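You operate a simulated robot arm through the tools that you are given. There is no shell and no other tool. Be economical: measure what you need, move in short steps, check, and stop when the job is done.

You run a simulated robot arm. Do the job below in one go: nothing can be reset, and whatever is moved stays where it is left.

JOB
Put the 17, 19 and 22 sockets in their marked pockets, then lock the tray.
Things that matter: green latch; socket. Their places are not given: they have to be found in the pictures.

Only the result counts: the job must be done as asked and must still hold three seconds after the hand-in. Knocking over, shifting, dropping, spilling or breaking anything else fails it.

ROBOT AND FRAMES
A 7-joint arm with a two-finger parallel gripper, fixed in place. Base frame: the origin is at the foot of the arm, x ahead of it, y to its left, z up; the work surface is at about z = 880. Readings come in mm, degrees, newtons and seconds.
With the tool pointing down near the work surface it reaches from about 300 to 700 mm from the base axis. Its first joint turns from -66.0 to 66.0 degrees. Payload 1.57 kg.
Tool frame: the origin (TCP) lies between the finger pads and is the grasp point; the fingertips stand 30 mm ahead of it; z points along the fingers, y is the line along which they close. The gripper opens to 110 mm. The fingers are 24 mm wide and 12 mm thick; the gripper's body (48 by 112 mm) begins 78 mm behind the TCP.
Orientation is told as [roll, pitch, yaw] about the base's x, y, z axes, in that order, counted from this pose: with the fingers straight down and closing along the base's y, the tool's x points along the base's -x, its y along +y and its z along -z.

CONTROLS
- The arm moves only by the tool nudge_tool. Its argument "motion" is a list of rows, each an object of numbers (a shift or turn left out is 0, a gripper value left out holds the last): "x", "y", "z": the shift along the tool's x, y, z in mm; "ax", "ay", "az": the turn, a rotation vector about the tool's x, y, z in degrees. In form: [{"x": .., "y": .., "z": .., "ax": .., "ay": .., "az": ..}, ...]. A call has 1 to 12 rows; each row is the pose to reach, as a shift and turn from the pose commanded when the call began, along the tool's axes at that moment. "fingers" is the opening, from 0 (shut) to 1 (fully open), set as the call begins (left out, the last holds). Rows are played at 5 a second. More than 50 mm and 8.6 degrees between two rows, or a gripper value outside its range, and nothing of the call is played. Where a pose cannot be reached the arm comes as near as it can. A force on the tool above 70 N (or 10 N above the force at the start of the call, whichever is more), or a blocked arm, ends the call early, and 0.2 s more pass. Each finger travels about 108 mm/s and halts on what it meets, pressing with about 36 N; the grip force reading is that of the motor and also rises with nothing between the fingers. The clock runs only during rows and for 0.2 s after the last one: add rows that repeat a pose to give the fingers time. It gives the time, the measured TCP pose, the force on the tool (base axes), the opening and the grip force at its end, in the units of the frame above (readings bear some noise), with the torque about the TCP (base axes, N m) and any sound that the robot's microphone picked up, and new pictures: "show" is both (left out), scene, wrist or none.
- Cameras (640 x 400 px; columns grow to the right, rows downward): "scene" is fixed at [168.9, -389.7, 1412.1]; the picture's right is [0.77, -0.64, 0.00], its down [-0.31, -0.37, -0.88] and it looks along [0.56, 0.67, -0.48] (base axes); focal length 321 px, centre (320, 200). "wrist" rides on the gripper at [70, 16, -141] in the tool frame; the picture's right is [-0.23, 0.97, 0.00], its down [-0.85, -0.20, -0.48] and it looks along [-0.47, -0.11, 0.88] (tool axes); focal length 222 px, centre (320, 200).
- pixel_to_xyz(camera, pixels): for up to 12 pixels [column, row] of the newest picture of that camera ("zoom" is the newest enlarged one), the place [x, y, z] in the base frame of the surface seen there, good to about 3 mm. The clock stands still meanwhile.
- zoom(camera, box): a new picture of the part [left, top, right, bottom] of that camera's present view, enlarged. The clock stands still meanwhile.
- sign_off(): hands the job in; it is judged then, once.

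Keep the steps short. Do not move on a guess: measure, check each grasp and each placing, and mend mistakes. In all there are 80 turns and 200 pictures (those below and enlarged ones count). Leave the gripper open and the arm clear of the work at the hand-in unless told otherwise, and finish with a single line.

The tools are called after ">>>" by a JSON object that holds its "method" and its "body". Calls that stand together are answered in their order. nudge_tool: Moves the arm, as the interface text tells. Its arguments: {"type":"object","properties":{"motion":{"type":"array"},"fingers":{"type":"number"},"show":{"type":"string","enum":["both","scene","wrist","none"]}},"required":["motion"]} The other tools are called the same way: pixel_to_xyz (camera, pixels) gives the place of the surface under pixels of a picture; zoom (camera, box) takes an enlarged picture of a part of a camera's view; sign_off () hands the job in.

At the start:

```text
clock: 0.0
eef_pos: [354.3, -39.0, 1262.5]
tcp_rot: [0.0, -0.1, 0.0]
wrist_force: [-0.8, 0.2, -0.1]
ft_torque: [-0.03, -0.02, -0.02]
opening: 109.6
grip_force: 0.0
```

scene: 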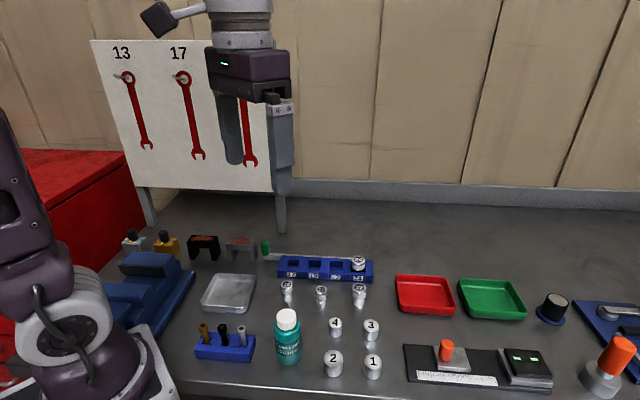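
wrist: 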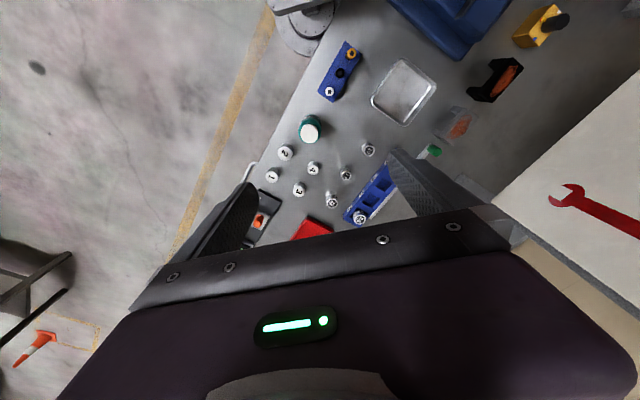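

I see a blue tray with four pockets around (325,268) in the scene, three loose sockets at (287,288), (321,293), (359,292), and a green piece near (265,247). I zoom in on these.

>>> {"method": "zoom", "body": {"camera": "scene", "box": [250, 230, 390, 318]}}

>>> {"method": "zoom", "body": {"camera": "wrist", "box": [260, 120, 460, 245]}}

```text
4.55 times, centred on (320, 274) of scene
```

zoom: 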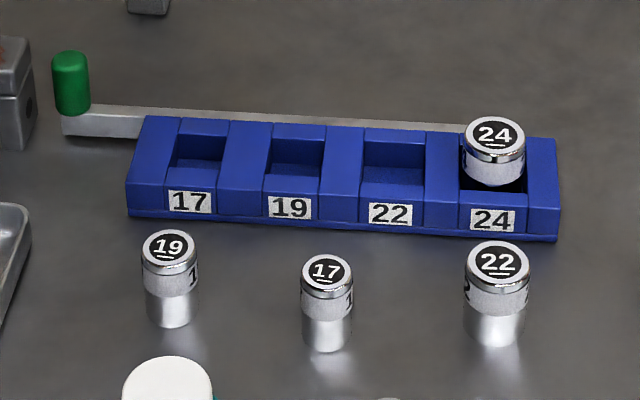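

```text
3.20 times, centred on (360, 182) of wrist
```

zoom: 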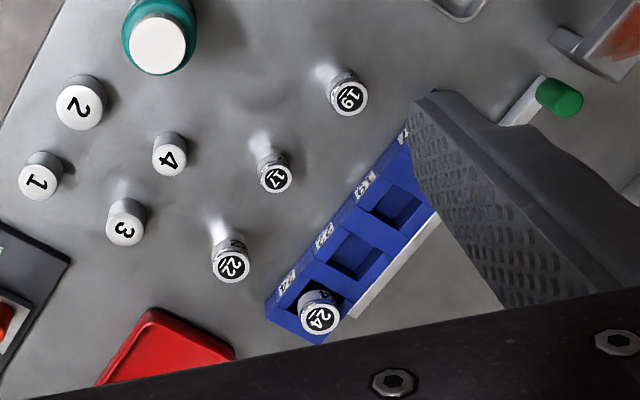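

The three sockets sit in front of the tray, and a latch bar with a green knob runs behind it. I zoom the scene again so I can measure points.

>>> {"method": "zoom", "body": {"camera": "scene", "box": [250, 230, 390, 318]}}

>>> {"method": "pixel_to_xyz", "body": {"camera": "zoom", "pixels": [[169, 242], [326, 270], [498, 259], [495, 133], [198, 172], [296, 178], [393, 184], [70, 60], [72, 95], [100, 112], [435, 130], [80, 128]]}}

>>> {"method": "pixel_to_xyz", "body": {"camera": "zoom", "pixels": [[160, 135], [142, 180], [540, 200], [540, 150], [250, 140], [205, 128], [192, 185], [300, 133], [290, 190], [394, 137], [391, 195], [345, 160]]}}

```text
4.55 times, centred on (320, 274) of scene
```

zoom: 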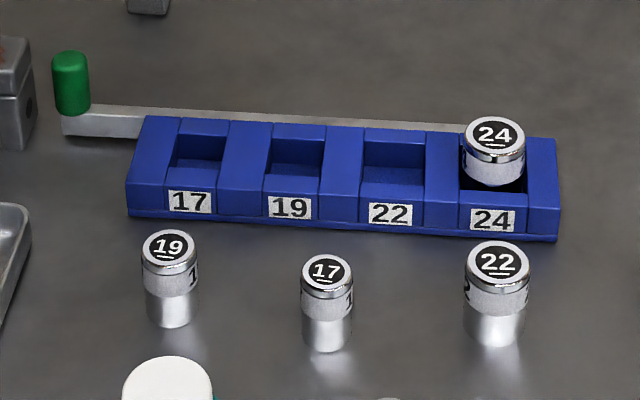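

```text
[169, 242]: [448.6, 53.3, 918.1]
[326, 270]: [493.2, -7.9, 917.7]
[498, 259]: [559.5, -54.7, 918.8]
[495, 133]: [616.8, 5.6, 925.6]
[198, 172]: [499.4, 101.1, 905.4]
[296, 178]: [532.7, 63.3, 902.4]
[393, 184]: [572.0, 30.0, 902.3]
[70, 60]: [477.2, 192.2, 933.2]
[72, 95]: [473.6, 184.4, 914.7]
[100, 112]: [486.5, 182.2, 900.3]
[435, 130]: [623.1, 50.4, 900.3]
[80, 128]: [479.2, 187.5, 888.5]
```

```text
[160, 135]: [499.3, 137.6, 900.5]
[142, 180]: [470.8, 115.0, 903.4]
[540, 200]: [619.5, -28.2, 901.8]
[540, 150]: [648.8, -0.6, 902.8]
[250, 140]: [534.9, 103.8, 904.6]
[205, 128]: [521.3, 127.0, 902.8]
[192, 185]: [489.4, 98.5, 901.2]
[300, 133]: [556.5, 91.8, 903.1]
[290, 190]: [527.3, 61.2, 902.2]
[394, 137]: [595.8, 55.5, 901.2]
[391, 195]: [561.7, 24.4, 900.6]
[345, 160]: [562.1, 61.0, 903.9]
```

Sockets: 19 ≈ (449,53), 17 ≈ (493,-8), 22 ≈ (560,-55), tops at z≈918. The tray's long axis runs at about -44.5°, with its top at z≈902. Next I turn the tool to yaw -45, so it closes across the tray, and go above socket 17 for a closer look.

>>> {"method": "nudge_tool", "body": {"motion": [{"x": -20, "y": 4, "z": 10, "az": 7.5}, {"x": -40, "y": 8, "z": 30, "az": 15}, {"x": -60, "y": 12, "z": 50, "az": 22.5}, {"x": -80, "y": 16, "z": 70, "az": 30}, {"x": -100, "y": 20, "z": 95, "az": 37.5}, {"x": -120, "y": 26, "z": 120, "az": 45}, {"x": -139, "y": 31, "z": 140, "az": 45}, {"x": -139, "y": 31, "z": 140, "az": 45}], "fingers": 1}}

```text
clock: 1.8
eef_pos: [492.4, -8.3, 1123.2]
tcp_rot: [0.0, 0.0, -45.1]
wrist_force: [0.4, -0.5, 0.6]
ft_torque: [-0.01, 0.0, 0.02]
opening: 110.2
grip_force: 0.0
```

scene: 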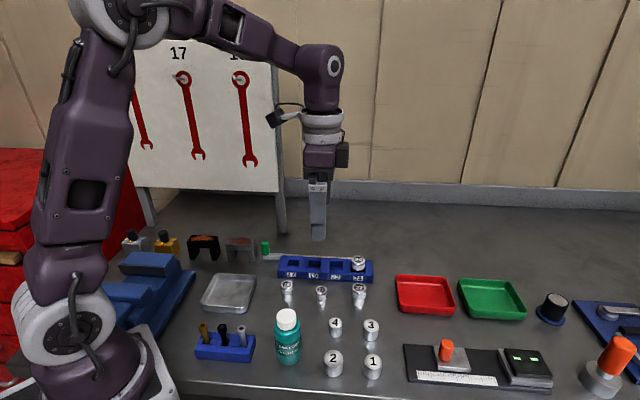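
wrist: 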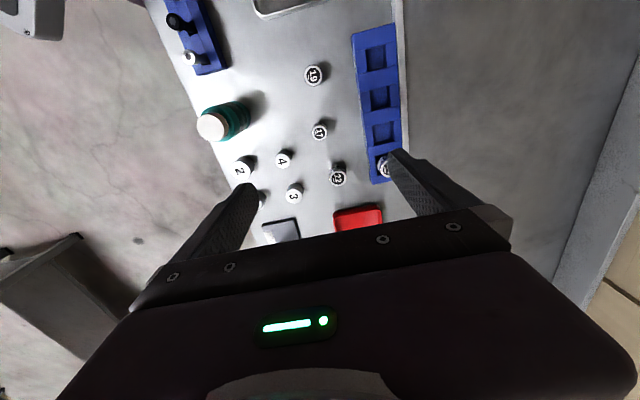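

The wrist camera now looks nearly straight down on the tray and sockets. I zoom in to measure the pockets and sockets more precisely.

>>> {"method": "zoom", "body": {"camera": "wrist", "box": [280, 0, 440, 100]}}

>>> {"method": "zoom", "body": {"camera": "wrist", "box": [280, 95, 440, 195]}}

>>> {"method": "pixel_to_xyz", "body": {"camera": "wrist", "pixels": [[377, 57], [381, 97], [386, 132], [354, 36], [390, 26], [370, 183], [402, 130], [401, 10], [313, 76], [319, 132], [337, 178], [222, 122]]}}

```text
4.00 times, centred on (360, 50) of wrist
```

zoom: 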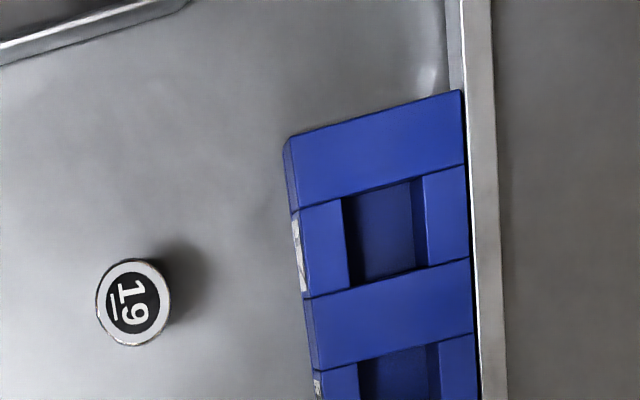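

```text
4.00 times, centred on (360, 145) of wrist
```

zoom: 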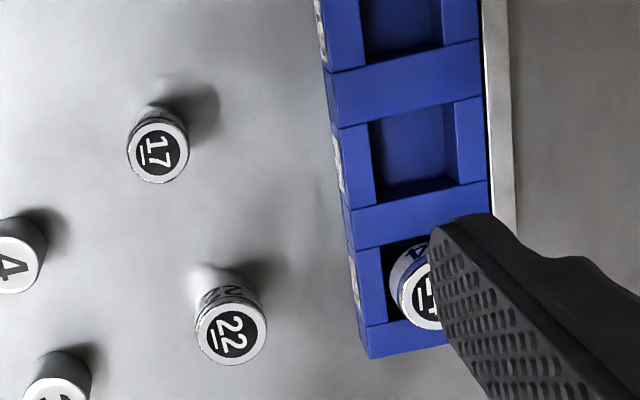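

```text
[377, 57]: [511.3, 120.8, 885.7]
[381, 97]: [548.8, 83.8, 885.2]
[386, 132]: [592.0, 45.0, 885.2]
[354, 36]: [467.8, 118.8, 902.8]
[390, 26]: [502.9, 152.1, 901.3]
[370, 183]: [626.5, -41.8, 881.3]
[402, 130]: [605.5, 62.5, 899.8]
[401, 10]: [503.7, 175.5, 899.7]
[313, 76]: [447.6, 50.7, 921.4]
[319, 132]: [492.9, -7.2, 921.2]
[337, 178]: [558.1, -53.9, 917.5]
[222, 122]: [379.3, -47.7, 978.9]
```

Pocket floors are at z≈885. I measure the pocket rims to find their centres.

>>> {"method": "pixel_to_xyz", "body": {"camera": "wrist", "pixels": [[365.5, 61.25], [386.9, 55], [375.75, 45.5], [377.5, 70.3], [369, 96], [390.6, 91], [379.25, 86], [380.75, 109.3]]}}

>>> {"method": "pixel_to_xyz", "body": {"camera": "zoom", "pixels": [[370, 163], [460, 140], [410, 106], [420, 197], [158, 155], [232, 335], [130, 155], [188, 155], [195, 332], [267, 332]]}}

```text
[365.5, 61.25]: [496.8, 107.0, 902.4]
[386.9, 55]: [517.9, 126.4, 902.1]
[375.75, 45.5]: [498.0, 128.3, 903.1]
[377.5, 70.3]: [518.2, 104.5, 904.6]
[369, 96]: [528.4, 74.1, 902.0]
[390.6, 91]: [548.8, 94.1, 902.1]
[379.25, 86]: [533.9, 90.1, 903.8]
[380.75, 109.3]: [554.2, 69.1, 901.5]
```

```text
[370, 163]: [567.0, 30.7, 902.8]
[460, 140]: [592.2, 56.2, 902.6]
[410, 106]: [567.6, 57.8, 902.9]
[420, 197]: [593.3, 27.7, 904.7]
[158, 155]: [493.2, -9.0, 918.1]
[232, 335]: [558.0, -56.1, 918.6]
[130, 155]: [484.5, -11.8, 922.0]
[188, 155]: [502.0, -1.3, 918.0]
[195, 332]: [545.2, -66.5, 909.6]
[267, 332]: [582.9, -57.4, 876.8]
```

Pocket centres: 17 ≈ (507.7,116.5), 19 ≈ (544,79.5), 22 ≈ (580.3,43). Their clearance is roughly 2 mm per side. I lower over socket 17 with a narrower opening and check for clearance, especially to weight 4.

>>> {"method": "nudge_tool", "body": {"motion": [{"z": 40}, {"z": 80}, {"z": 120}, {"z": 155}, {"z": 155}], "fingers": 0.42}}

```text
clock: 3.0
eef_pos: [490.7, -8.1, 967.6]
tcp_rot: [0.0, 0.1, -45.0]
wrist_force: [-0.9, -0.1, -0.6]
ft_torque: [-0.01, 0.0, 0.03]
opening: 46.0
grip_force: 0.1
```

scene: 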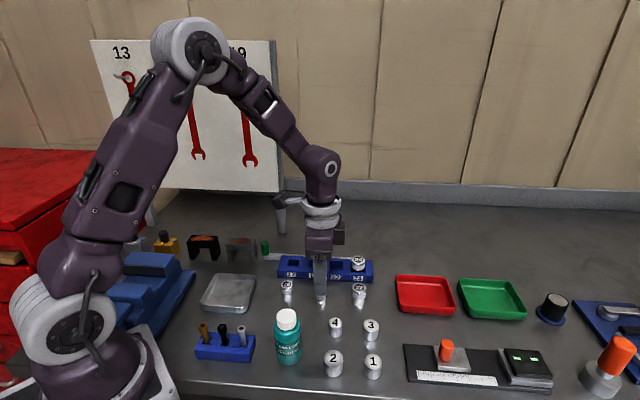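
wrist: 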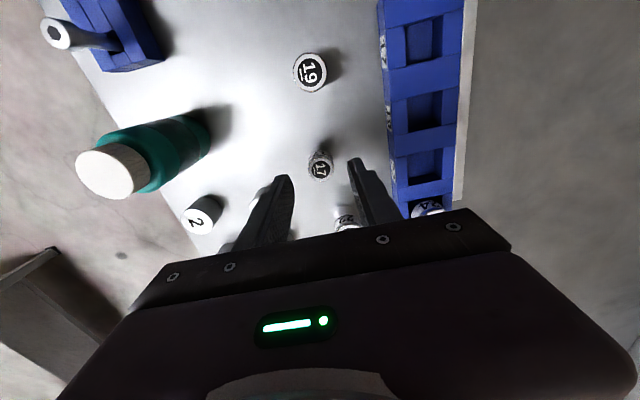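

I can see the socket tops from closer now, so I re-measure 17 (319,167) and 19 (309,70), plus weight 4.

>>> {"method": "zoom", "body": {"camera": "wrist", "box": [240, 120, 400, 220]}}

>>> {"method": "pixel_to_xyz", "body": {"camera": "zoom", "pixels": [[322, 200], [280, 203], [364, 192], [325, 237], [314, 160], [95, 290]]}}

>>> {"method": "pixel_to_xyz", "body": {"camera": "wrist", "pixels": [[309, 71], [294, 72], [325, 70], [308, 57], [310, 86]]}}

```text
4.00 times, centred on (320, 170) of wrist
```

zoom: 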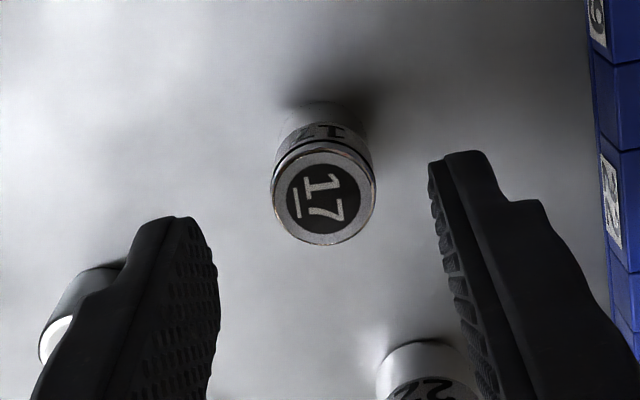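

```text
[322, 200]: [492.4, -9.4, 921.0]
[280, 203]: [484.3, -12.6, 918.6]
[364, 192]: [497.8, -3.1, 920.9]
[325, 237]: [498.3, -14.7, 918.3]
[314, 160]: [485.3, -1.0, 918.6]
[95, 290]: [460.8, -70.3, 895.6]
```

```text
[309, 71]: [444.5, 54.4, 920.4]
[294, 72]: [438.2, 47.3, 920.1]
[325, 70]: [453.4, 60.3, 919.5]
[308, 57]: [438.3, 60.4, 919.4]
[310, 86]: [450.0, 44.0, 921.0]
```

Socket 17 is at about (492,-8) and the TCP is at (490.7,-8.1). That is centred well enough, so I lower to TCP z≈932.

>>> {"method": "nudge_tool", "body": {"motion": [{"x": -0.7, "y": 0.7, "z": 18}, {"x": -0.7, "y": 0.7, "z": 36}, {"x": -0.7, "y": 0.7, "z": 36}], "show": "wrist"}}

>>> {"method": "nudge_tool", "body": {"motion": [{"z": 0}, {"z": 0}, {"z": 0}], "fingers": 0}}

```text
clock: 3.8
eef_pos: [492.1, -6.3, 930.8]
tcp_rot: [-0.1, 0.0, -45.0]
wrist_force: [0.3, 0.8, 0.0]
ft_torque: [-0.02, -0.02, 0.01]
opening: 46.2
grip_force: 0.0
```

wrist: 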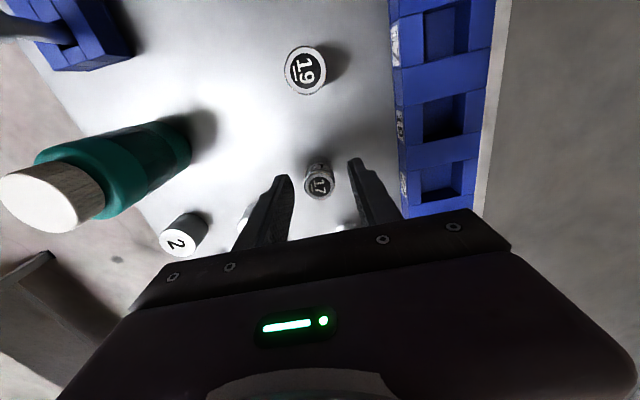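

```text
clock: 4.6
eef_pos: [492.3, -7.8, 932.5]
tcp_rot: [0.1, -0.1, -45.0]
wrist_force: [-0.2, -0.8, -0.2]
ft_torque: [-0.01, -0.03, -0.01]
opening: 22.7
grip_force: 35.6
```

scene: 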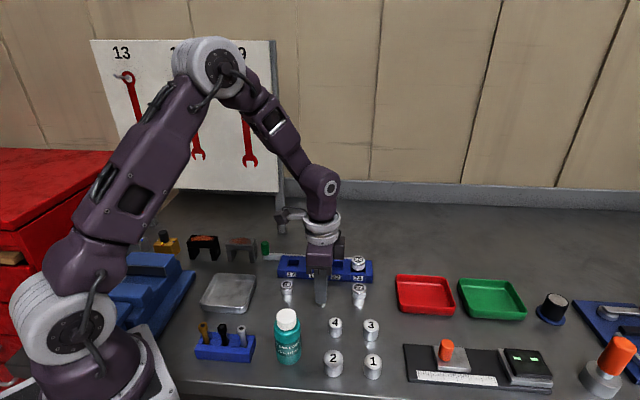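
wrist: 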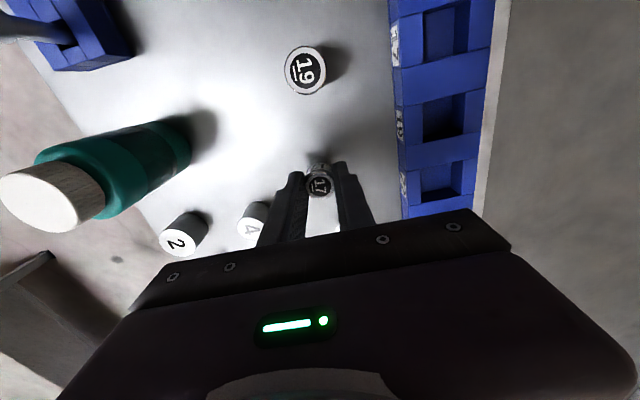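

Opening is 22.7 with grip force 35.6, so 17 is held. I lift 45 mm and check where the socket sits in the fingers.

>>> {"method": "nudge_tool", "body": {"motion": [{"z": -20}, {"z": -45}, {"z": -45}, {"z": -45}]}}

>>> {"method": "zoom", "body": {"camera": "wrist", "box": [240, 130, 400, 230]}}

```text
clock: 5.6
eef_pos: [492.2, -8.9, 978.0]
tcp_rot: [0.0, 0.0, -44.9]
wrist_force: [-0.1, -0.2, -0.1]
ft_torque: [0.01, 0.0, 0.01]
opening: 0.1
grip_force: 21.3
```

scene: 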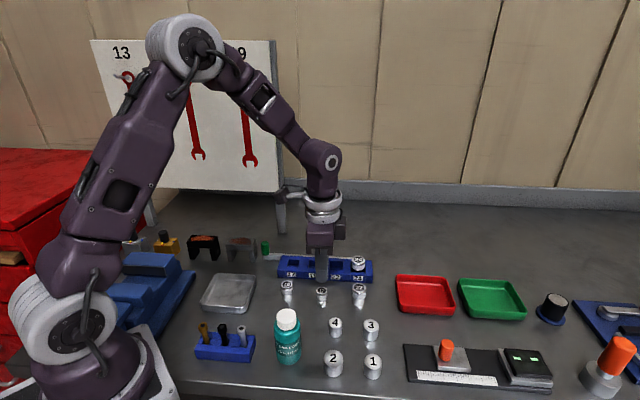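
wrist: 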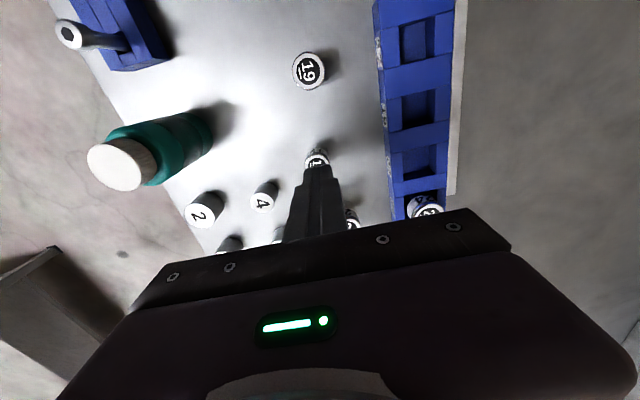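

```text
4.00 times, centred on (320, 180) of wrist
```

zoom: 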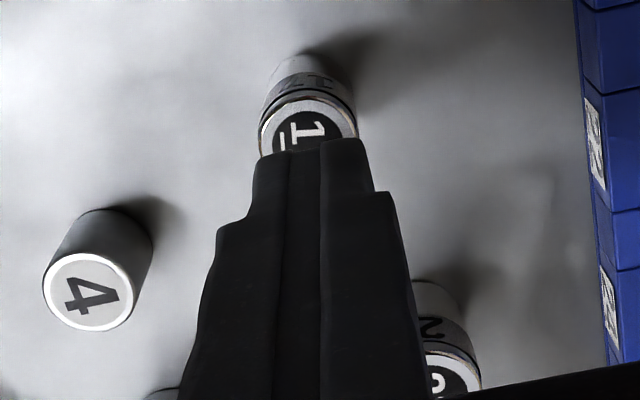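

The fingers closed to 0.1: the socket slipped out and still stands upright. I open, then measure how the socket lies relative to the tool.

>>> {"method": "nudge_tool", "body": {"motion": [{"z": 0}, {"z": 0}, {"z": 0}], "fingers": 0.42, "show": "wrist"}}

>>> {"method": "zoom", "body": {"camera": "wrist", "box": [240, 120, 400, 220]}}

>>> {"method": "pixel_to_xyz", "body": {"camera": "wrist", "pixels": [[287, 180], [355, 163], [278, 190], [362, 175]]}}

```text
clock: 6.4
eef_pos: [493.0, -8.3, 977.5]
tcp_rot: [0.0, 0.0, -45.0]
wrist_force: [-0.3, 0.2, 0.2]
ft_torque: [0.0, 0.03, 0.0]
opening: 46.2
grip_force: 0.1
```

wrist: 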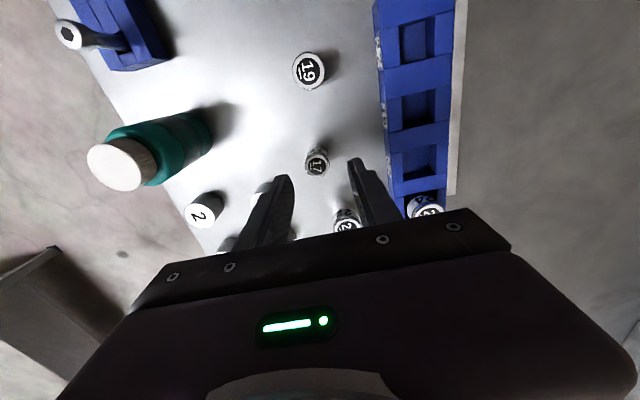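

```text
4.00 times, centred on (320, 170) of wrist
```

zoom: 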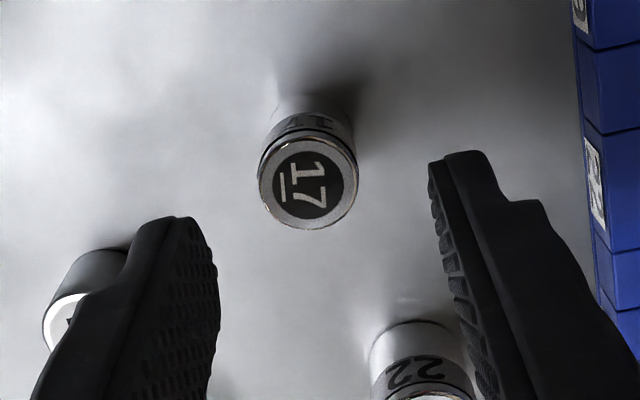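

```text
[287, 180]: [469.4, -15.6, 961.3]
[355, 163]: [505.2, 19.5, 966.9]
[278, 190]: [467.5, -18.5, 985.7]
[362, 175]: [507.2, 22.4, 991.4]
```

The fingertips look chamfered, so the first grip was too shallow. I go deeper, to TCP z≈923, which still leaves the tips clear of the tray rim when placing.

>>> {"method": "nudge_tool", "body": {"motion": [{"z": 28}, {"z": 54.5}, {"z": 54.5}], "show": "none"}}

>>> {"method": "nudge_tool", "body": {"motion": [{"z": 0}, {"z": 0}, {"z": 0}, {"z": 0}], "fingers": 0, "show": "none"}}

>>> {"method": "nudge_tool", "body": {"motion": [{"z": -3}, {"z": -6}, {"z": -6}], "show": "wrist"}}

>>> {"method": "zoom", "body": {"camera": "wrist", "box": [240, 130, 400, 230]}}

```text
clock: 7.2
eef_pos: [492.4, -8.6, 922.4]
tcp_rot: [0.1, 0.0, -45.0]
wrist_force: [-0.8, 0.5, 0.4]
ft_torque: [0.01, 0.0, 0.01]
opening: 46.3
grip_force: 0.1
```

```text
clock: 8.2
eef_pos: [493.5, -8.7, 922.5]
tcp_rot: [0.0, 0.0, -45.0]
wrist_force: [0.4, 0.0, -0.6]
ft_torque: [0.01, 0.01, -0.02]
opening: 22.5
grip_force: 35.2
```

```text
clock: 9.0
eef_pos: [493.2, -7.4, 928.7]
tcp_rot: [0.0, 0.0, -45.0]
wrist_force: [-0.5, 0.3, -0.4]
ft_torque: [0.02, 0.05, 0.0]
opening: 22.6
grip_force: 35.5
```

wrist: 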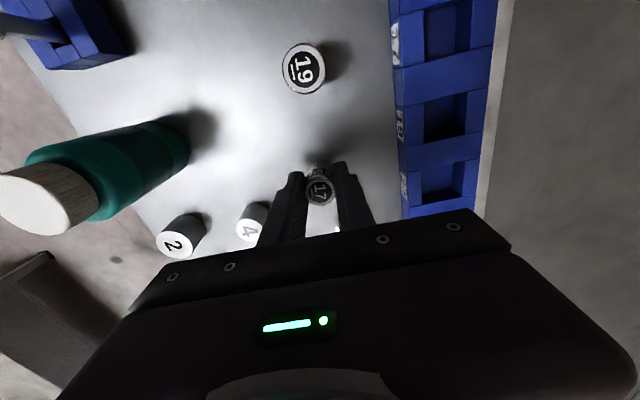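

```text
4.00 times, centred on (320, 180) of wrist
```

zoom: 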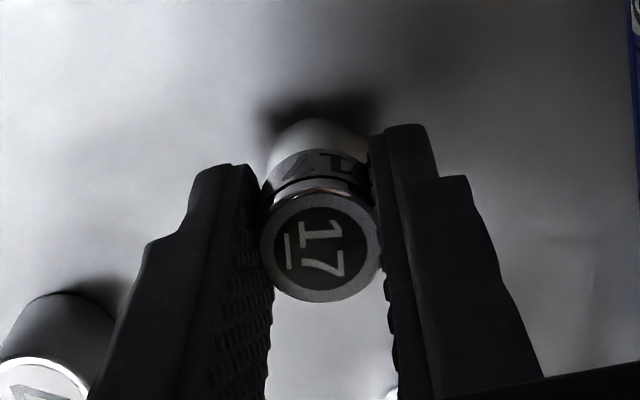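

The opening held at 22.6. I check whether the socket top has risen with the hand.

>>> {"method": "pixel_to_xyz", "body": {"camera": "zoom", "pixels": [[320, 247], [300, 280], [340, 285], [300, 210], [345, 215]]}}

>>> {"method": "nudge_tool", "body": {"motion": [{"z": -10}, {"z": -20}, {"z": -30}, {"z": -30}]}}

>>> {"method": "zoom", "body": {"camera": "wrist", "box": [240, 130, 400, 230]}}

>>> {"method": "pixel_to_xyz", "body": {"camera": "zoom", "pixels": [[320, 247], [300, 280], [340, 285], [300, 210], [345, 215]]}}

```text
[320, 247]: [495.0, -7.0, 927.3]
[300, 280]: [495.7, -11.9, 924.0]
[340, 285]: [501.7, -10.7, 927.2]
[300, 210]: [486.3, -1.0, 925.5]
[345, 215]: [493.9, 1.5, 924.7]
```

```text
clock: 10.0
eef_pos: [493.4, -8.1, 958.5]
tcp_rot: [0.0, 0.0, -44.9]
wrist_force: [-0.1, 1.0, -1.5]
ft_torque: [-0.02, 0.0, 0.01]
opening: 22.6
grip_force: 34.6
```

scene: 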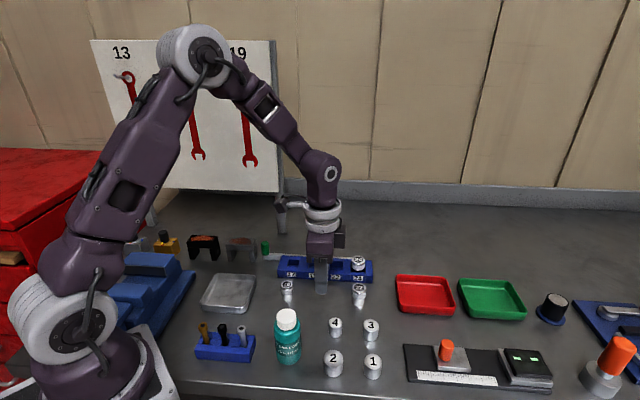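
wrist: 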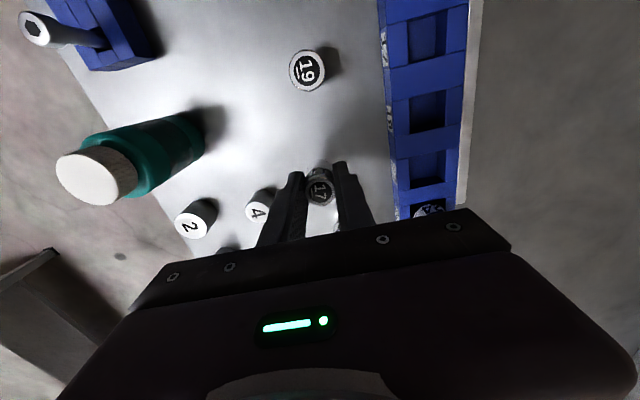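

```text
4.00 times, centred on (320, 180) of wrist
```

zoom: 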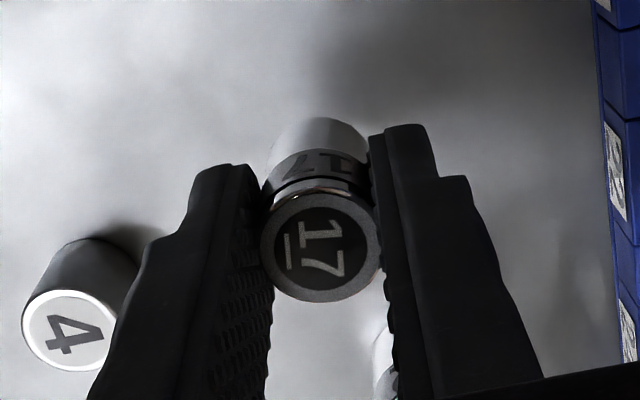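

```text
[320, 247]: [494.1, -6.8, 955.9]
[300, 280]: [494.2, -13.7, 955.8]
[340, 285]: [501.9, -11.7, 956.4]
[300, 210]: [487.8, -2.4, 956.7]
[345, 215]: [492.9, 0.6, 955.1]
```

Socket 17 is held, with its top about 3 mm below the TCP and centred. Now I carry it above pocket 17 at (507.7,116.5), raised 15 mm.

>>> {"method": "nudge_tool", "body": {"motion": [{"z": -15}, {"x": 20, "y": 25, "z": -15}, {"x": 40, "y": 50, "z": -15}, {"x": 60, "y": 75, "z": -15}, {"x": 77.8, "y": 98.3, "z": -15}, {"x": 77.8, "y": 98.3, "z": -15}, {"x": 77.8, "y": 98.3, "z": -15}]}}

>>> {"method": "zoom", "body": {"camera": "wrist", "box": [240, 110, 400, 210]}}

>>> {"method": "zoom", "body": {"camera": "scene", "box": [250, 220, 378, 300]}}

```text
clock: 11.6
eef_pos: [508.6, 116.1, 973.4]
tcp_rot: [0.0, 0.0, -44.9]
wrist_force: [-0.1, 0.8, -0.7]
ft_torque: [-0.01, 0.0, 0.02]
opening: 22.5
grip_force: 35.4
```

scene: 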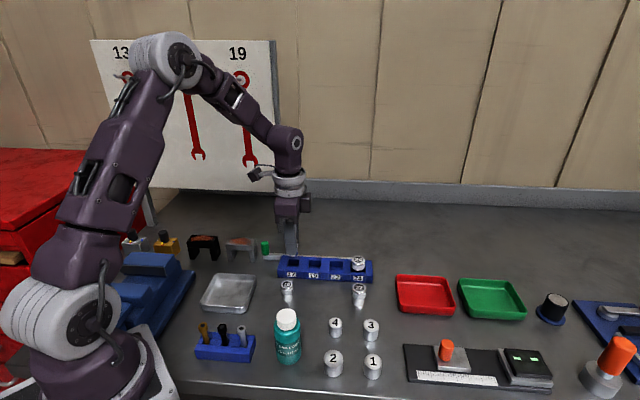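
wrist: 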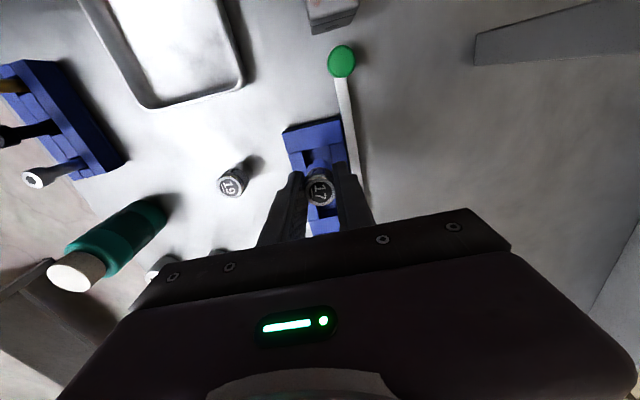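

```text
4.00 times, centred on (320, 160) of wrist
```

zoom: 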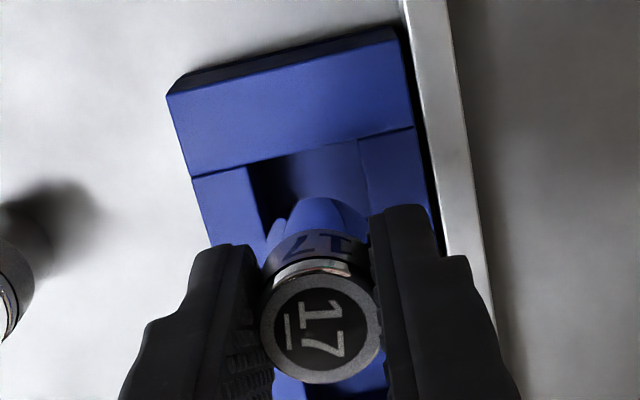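

```text
5.00 times, centred on (314, 260) of scene
```

zoom: 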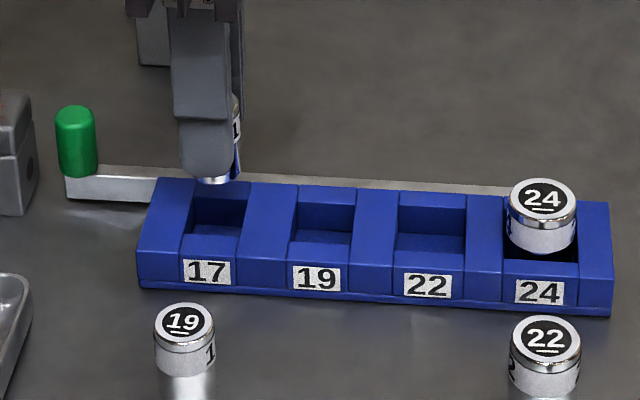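

The wrist view shows the pocket rim, so I check its position against the TCP from this viewpoint.

>>> {"method": "pixel_to_xyz", "body": {"camera": "wrist", "pixels": [[301.5, 153], [303.5, 163], [330.8, 150], [332, 158], [308, 148.5], [325, 144.5]]}}

>>> {"method": "pixel_to_xyz", "body": {"camera": "zoom", "pixels": [[181, 235], [241, 240], [210, 233], [194, 190], [251, 192], [290, 240], [352, 245], [299, 190], [357, 192]]}}

```text
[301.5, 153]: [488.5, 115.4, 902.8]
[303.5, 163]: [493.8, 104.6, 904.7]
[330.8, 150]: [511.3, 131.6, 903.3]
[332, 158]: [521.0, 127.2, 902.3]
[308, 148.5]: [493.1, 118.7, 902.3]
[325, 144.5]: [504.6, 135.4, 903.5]
```

```text
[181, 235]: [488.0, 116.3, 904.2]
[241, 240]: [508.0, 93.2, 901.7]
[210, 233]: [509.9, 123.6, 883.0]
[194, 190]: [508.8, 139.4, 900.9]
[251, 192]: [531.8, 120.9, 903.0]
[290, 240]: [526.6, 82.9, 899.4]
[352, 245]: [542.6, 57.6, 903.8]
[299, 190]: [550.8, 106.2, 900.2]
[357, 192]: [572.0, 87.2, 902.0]
```

The centre agrees within about 1 mm and clearance is about 3 mm per side. I lower until the fingertips are just above the rim, at TCP z≈934.5.

>>> {"method": "nudge_tool", "body": {"motion": [{"z": 12}, {"z": 22}, {"z": 30}, {"z": 35}, {"z": 39}, {"z": 39}]}}

>>> {"method": "zoom", "body": {"camera": "wrist", "box": [240, 110, 400, 210]}}

>>> {"method": "zoom", "body": {"camera": "scene", "box": [250, 220, 378, 300]}}

```text
clock: 13.0
eef_pos: [506.8, 116.7, 934.8]
tcp_rot: [0.0, 0.0, -45.0]
wrist_force: [0.4, -0.3, -0.5]
ft_torque: [0.04, 0.0, -0.01]
opening: 22.4
grip_force: 35.1
```

scene: 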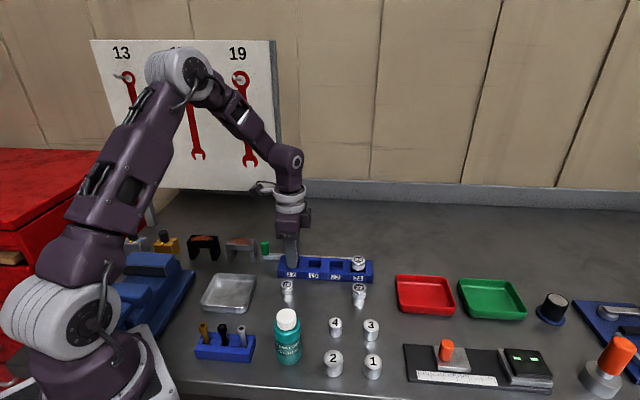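
wrist: 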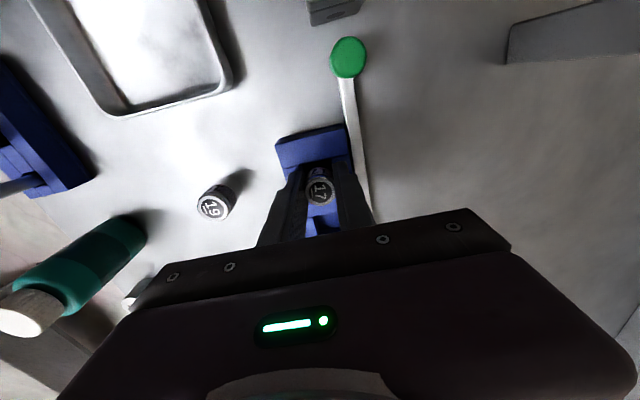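

```text
4.00 times, centred on (320, 160) of wrist
```

zoom: 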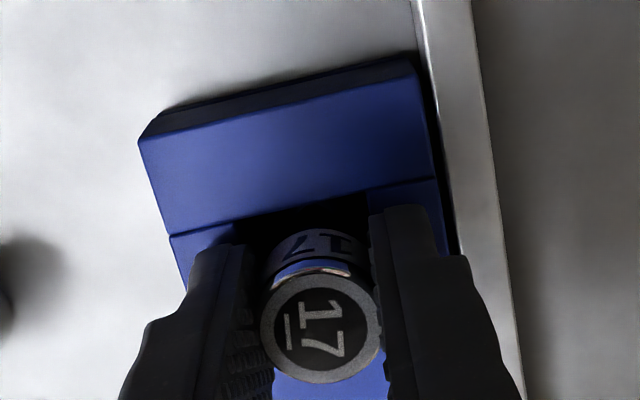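

```text
5.00 times, centred on (314, 260) of scene
```

zoom: 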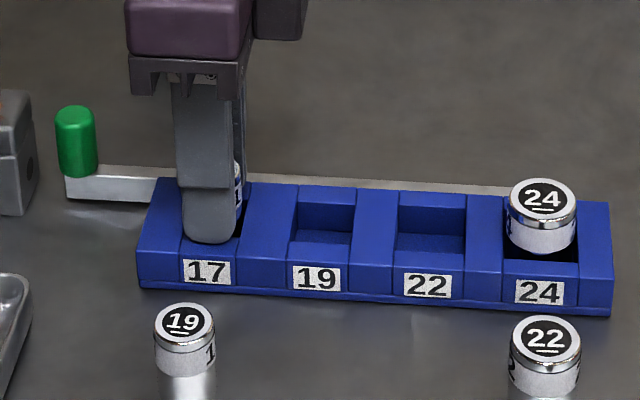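

No contact, and the socket is inside the pocket. I lower 2 mm more, then open slightly to release.

>>> {"method": "nudge_tool", "body": {"motion": [{"z": 1}, {"z": 2}, {"z": 2}], "show": "none"}}

>>> {"method": "nudge_tool", "body": {"motion": [{"z": 0}, {"z": 0}, {"z": 0}], "fingers": 0.36, "show": "wrist"}}

>>> {"method": "zoom", "body": {"camera": "wrist", "box": [240, 110, 400, 210]}}

>>> {"method": "pixel_to_xyz", "body": {"camera": "wrist", "pixels": [[318, 184], [325, 184], [318, 178]]}}

```text
clock: 13.8
eef_pos: [507.2, 116.5, 933.6]
tcp_rot: [0.2, 0.0, -44.9]
wrist_force: [-5.5, 3.2, 34.8]
ft_torque: [-0.24, 0.67, -0.22]
opening: 22.8
grip_force: 35.3
```

```text
clock: 14.6
eef_pos: [508.5, 116.5, 934.1]
tcp_rot: [0.2, -0.2, -45.0]
wrist_force: [6.0, 17.0, 47.9]
ft_torque: [0.06, 0.54, -0.17]
opening: 24.8
grip_force: 0.0
```

wrist: 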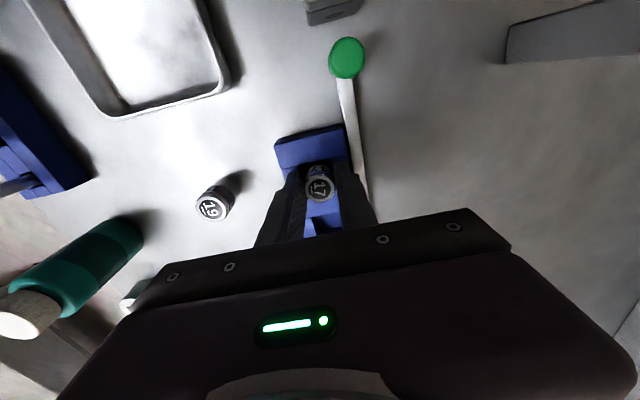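

```text
4.00 times, centred on (320, 160) of wrist
```

zoom: 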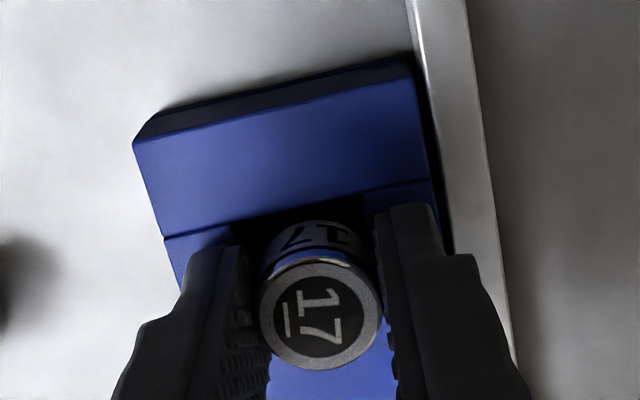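

```text
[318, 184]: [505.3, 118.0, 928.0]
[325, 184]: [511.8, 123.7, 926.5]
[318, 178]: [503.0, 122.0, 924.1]
```

The tips touched the rim (48 N), and friction is holding the fingers. I raise 3 mm so they can open freely.

>>> {"method": "nudge_tool", "body": {"motion": [{"z": -1.5}, {"z": -3}, {"z": -3}], "show": "wrist"}}

>>> {"method": "zoom", "body": {"camera": "wrist", "box": [240, 110, 400, 210]}}

>>> {"method": "pixel_to_xyz", "body": {"camera": "wrist", "pixels": [[318, 184], [325, 184], [318, 178]]}}

```text
clock: 15.4
eef_pos: [505.9, 114.8, 934.7]
tcp_rot: [-0.1, 0.1, -45.0]
wrist_force: [0.5, -1.0, -0.2]
ft_torque: [0.01, 0.0, -0.01]
opening: 39.7
grip_force: 0.0
```

wrist: 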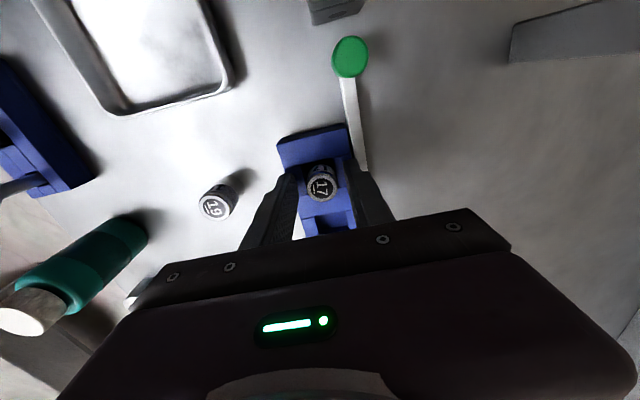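

```text
4.00 times, centred on (320, 160) of wrist
```

zoom: 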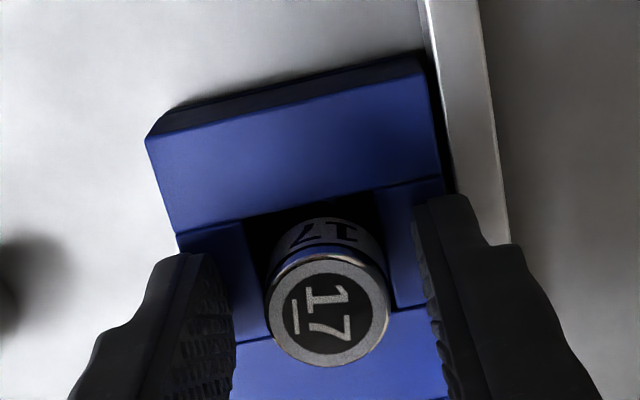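

```text
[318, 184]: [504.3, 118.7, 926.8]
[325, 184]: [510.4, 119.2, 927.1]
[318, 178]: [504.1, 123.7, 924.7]
```

The socket is released and appears to sit in the pocket. I rise 70 mm and look.

>>> {"method": "nudge_tool", "body": {"motion": [{"z": -25}, {"z": -50}, {"z": -75}, {"z": -75}]}}

>>> {"method": "zoom", "body": {"camera": "scene", "box": [250, 220, 378, 300]}}

>>> {"method": "pixel_to_xyz", "body": {"camera": "zoom", "pixels": [[219, 193], [543, 195], [185, 318], [545, 333]]}}

>>> {"method": "zoom", "body": {"camera": "wrist", "box": [240, 90, 400, 190]}}

```text
clock: 16.4
eef_pos: [506.6, 115.0, 1011.1]
tcp_rot: [0.0, 0.0, -45.1]
wrist_force: [-0.2, 0.8, -0.2]
ft_torque: [0.0, 0.0, -0.01]
opening: 39.6
grip_force: 0.1
```

scene: 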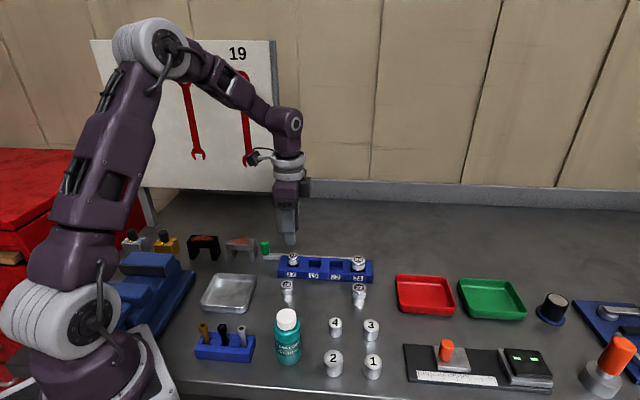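
wrist: 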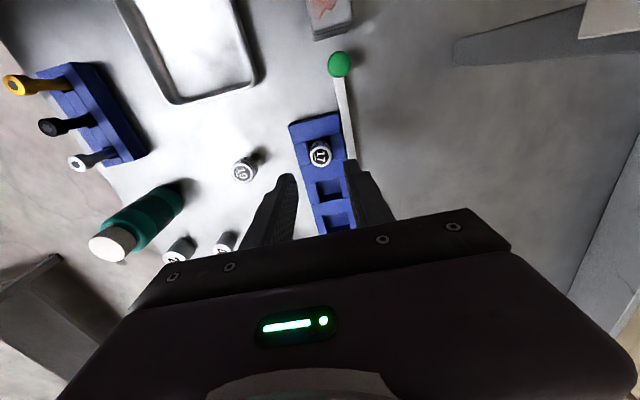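

```text
5.00 times, centred on (314, 260) of scene
```

zoom: 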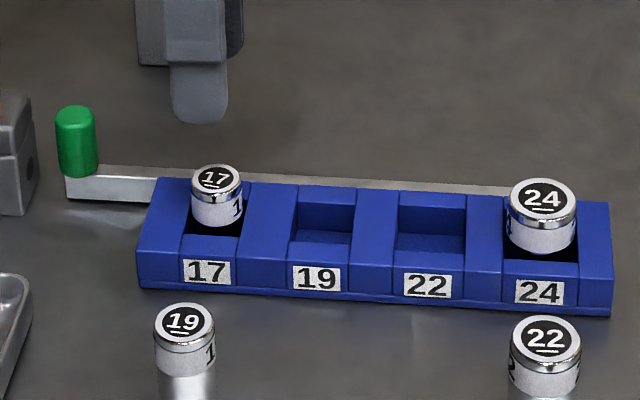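

```text
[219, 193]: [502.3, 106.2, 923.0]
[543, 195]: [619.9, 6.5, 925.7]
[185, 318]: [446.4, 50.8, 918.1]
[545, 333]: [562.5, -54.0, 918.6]
```

```text
4.00 times, centred on (320, 140) of wrist
```

zoom: 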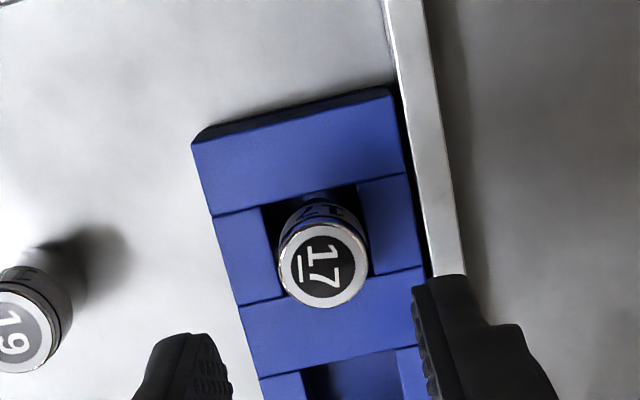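

17 is seated, with its top at z 923. Next is socket 19 at about (446.7,52.2): I move above it and check.

>>> {"method": "nudge_tool", "body": {"motion": [{"x": -1, "y": -40}, {"x": -2, "y": -86.8}, {"x": -2, "y": -86.8, "z": 25}, {"x": -2, "y": -86.8, "z": 50}, {"x": -2, "y": -86.8, "z": 50}], "fingers": 0.44, "show": "wrist"}}

>>> {"method": "zoom", "body": {"camera": "wrist", "box": [240, 120, 400, 220]}}

>>> {"method": "pixel_to_xyz", "body": {"camera": "wrist", "pixels": [[320, 172]]}}

```text
clock: 17.6
eef_pos: [448.0, 54.0, 959.6]
tcp_rot: [0.0, 0.1, -44.9]
wrist_force: [-0.1, -0.8, 0.1]
ft_torque: [0.04, -0.01, 0.05]
opening: 48.5
grip_force: 0.1
```

wrist: 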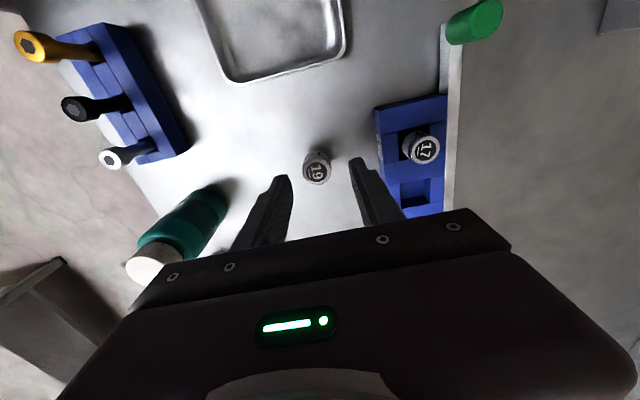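

```text
4.00 times, centred on (320, 170) of wrist
```

zoom: 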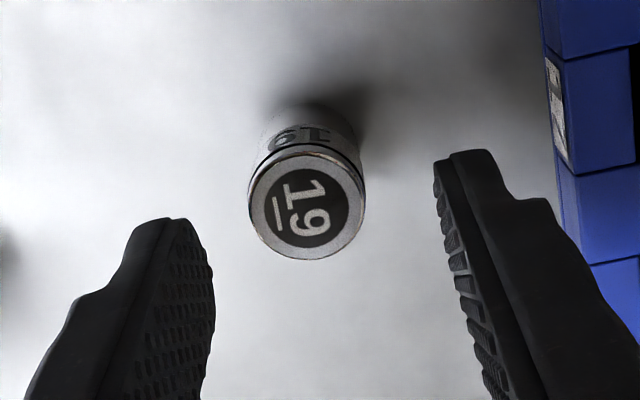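

```text
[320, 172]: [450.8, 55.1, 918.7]
```

It is centred within about 1 mm. I lower to TCP z≈924.5, close, and lift 6 mm, then more.

>>> {"method": "nudge_tool", "body": {"motion": [{"x": -0.7, "y": -0.6, "z": 18}, {"x": -0.7, "y": -0.6, "z": 35.5}, {"x": -0.7, "y": -0.6, "z": 35.5}], "show": "none"}}

>>> {"method": "nudge_tool", "body": {"motion": [{"z": 0}, {"z": 0}, {"z": 0}, {"z": 0}], "fingers": 0, "show": "none"}}

>>> {"method": "nudge_tool", "body": {"motion": [{"z": -3}, {"z": -6}, {"z": -20}, {"z": -40}, {"z": -40}], "show": "wrist"}}

>>> {"method": "zoom", "body": {"camera": "wrist", "box": [240, 130, 400, 230]}}

>>> {"method": "pixel_to_xyz", "body": {"camera": "zoom", "pixels": [[320, 247], [300, 280], [340, 285], [300, 210], [345, 215]]}}

```text
clock: 18.4
eef_pos: [447.0, 52.4, 926.1]
tcp_rot: [0.1, 0.0, -45.0]
wrist_force: [0.4, -0.4, 0.1]
ft_torque: [-0.02, -0.02, 0.0]
opening: 48.3
grip_force: 0.0
```

```text
clock: 19.4
eef_pos: [447.7, 52.1, 925.6]
tcp_rot: [0.0, 0.0, -45.0]
wrist_force: [-0.4, -0.8, -0.2]
ft_torque: [-0.03, 0.02, 0.02]
opening: 24.7
grip_force: 36.7
```

```text
clock: 20.6
eef_pos: [448.5, 52.1, 967.3]
tcp_rot: [-0.1, 0.0, -45.0]
wrist_force: [0.4, -0.1, -0.9]
ft_torque: [0.02, 0.01, 0.01]
opening: 24.7
grip_force: 36.4
```

wrist: 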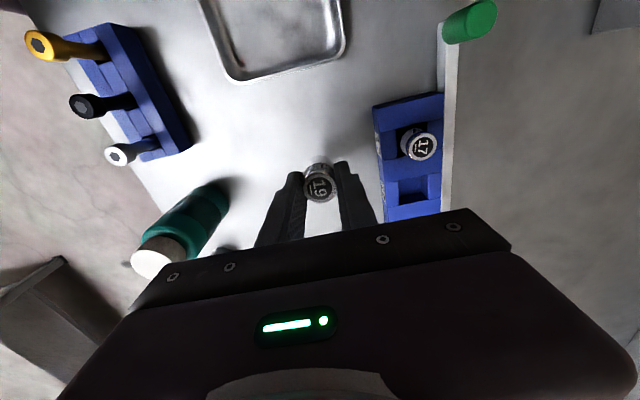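

```text
4.00 times, centred on (320, 180) of wrist
```

zoom: 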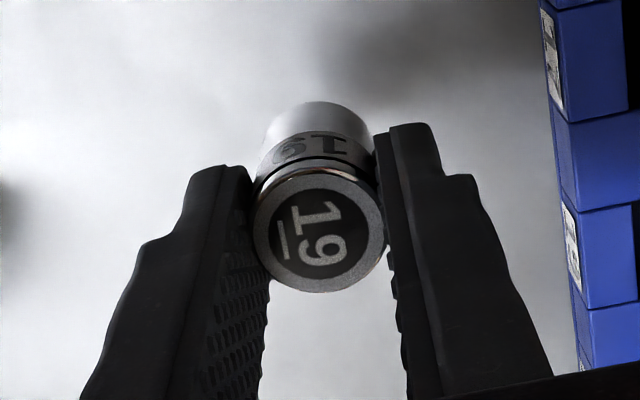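

```text
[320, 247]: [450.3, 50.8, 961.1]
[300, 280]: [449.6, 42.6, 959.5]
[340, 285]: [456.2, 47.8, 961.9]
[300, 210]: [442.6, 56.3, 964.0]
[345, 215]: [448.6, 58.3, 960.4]
```

19 is held and about 1 mm toward tool +x, which I compensate for. I carry it above pocket 19 at (544,79.5).

>>> {"method": "nudge_tool", "body": {"motion": [{"z": -10}, {"x": -17, "y": 29, "z": -10}, {"x": -34, "y": 58, "z": -10}, {"x": -49.9, "y": 87.3, "z": -10}, {"x": -49.9, "y": 87.3, "z": -10}, {"x": -49.9, "y": 87.3, "z": -10}]}}

>>> {"method": "zoom", "body": {"camera": "scene", "box": [250, 220, 378, 300]}}

>>> {"method": "zoom", "body": {"camera": "wrist", "box": [240, 110, 400, 210]}}

>>> {"method": "pixel_to_xyz", "body": {"camera": "zoom", "pixels": [[318, 312], [265, 312], [372, 300], [321, 253], [316, 368]]}}

```text
clock: 22.0
eef_pos: [545.0, 78.5, 974.5]
tcp_rot: [0.0, 0.0, -45.0]
wrist_force: [0.2, 0.6, -0.9]
ft_torque: [0.0, -0.01, 0.01]
opening: 24.6
grip_force: 36.3
```

scene: 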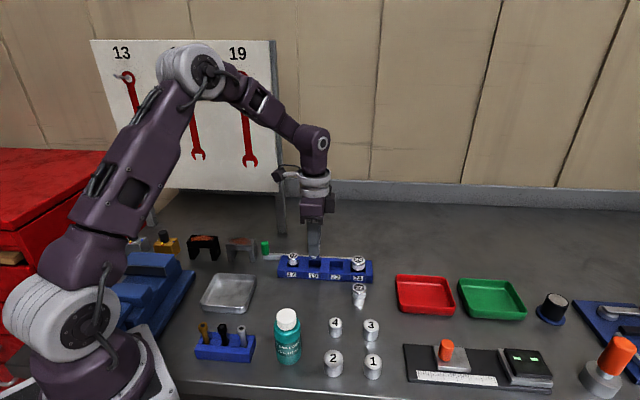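
wrist: 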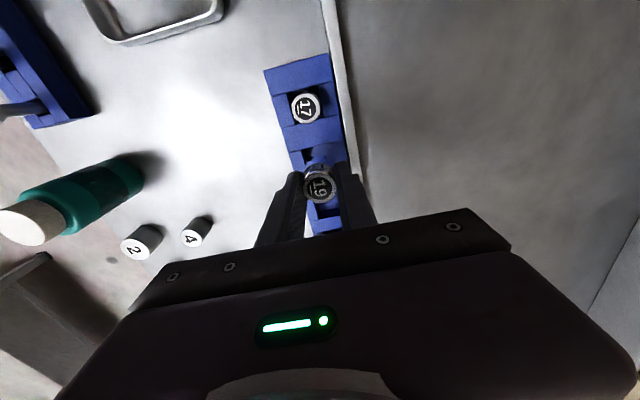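

```text
5.00 times, centred on (314, 260) of scene
```

zoom: 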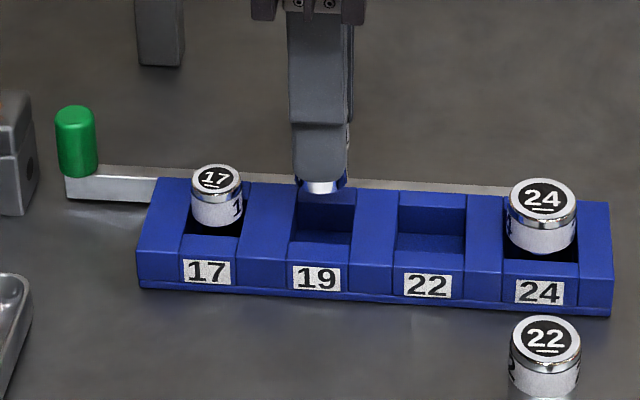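

```text
4.00 times, centred on (320, 160) of wrist
```

zoom: 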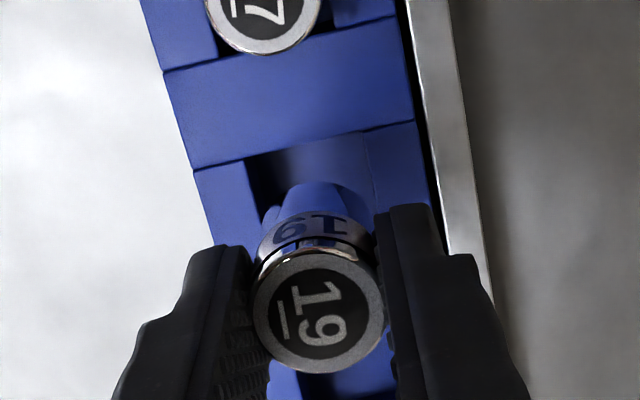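

```text
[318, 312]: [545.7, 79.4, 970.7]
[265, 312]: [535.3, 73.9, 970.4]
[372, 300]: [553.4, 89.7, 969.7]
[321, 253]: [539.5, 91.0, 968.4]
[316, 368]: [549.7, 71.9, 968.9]
```

I check the rim of pocket 19 from this view.

>>> {"method": "pixel_to_xyz", "body": {"camera": "zoom", "pixels": [[243, 170], [250, 195], [366, 150], [371, 175], [280, 148], [330, 136]]}}

```text
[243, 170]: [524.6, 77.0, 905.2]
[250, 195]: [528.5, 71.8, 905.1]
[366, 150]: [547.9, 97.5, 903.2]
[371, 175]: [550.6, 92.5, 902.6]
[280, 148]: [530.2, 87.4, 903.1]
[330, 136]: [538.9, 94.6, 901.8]
```

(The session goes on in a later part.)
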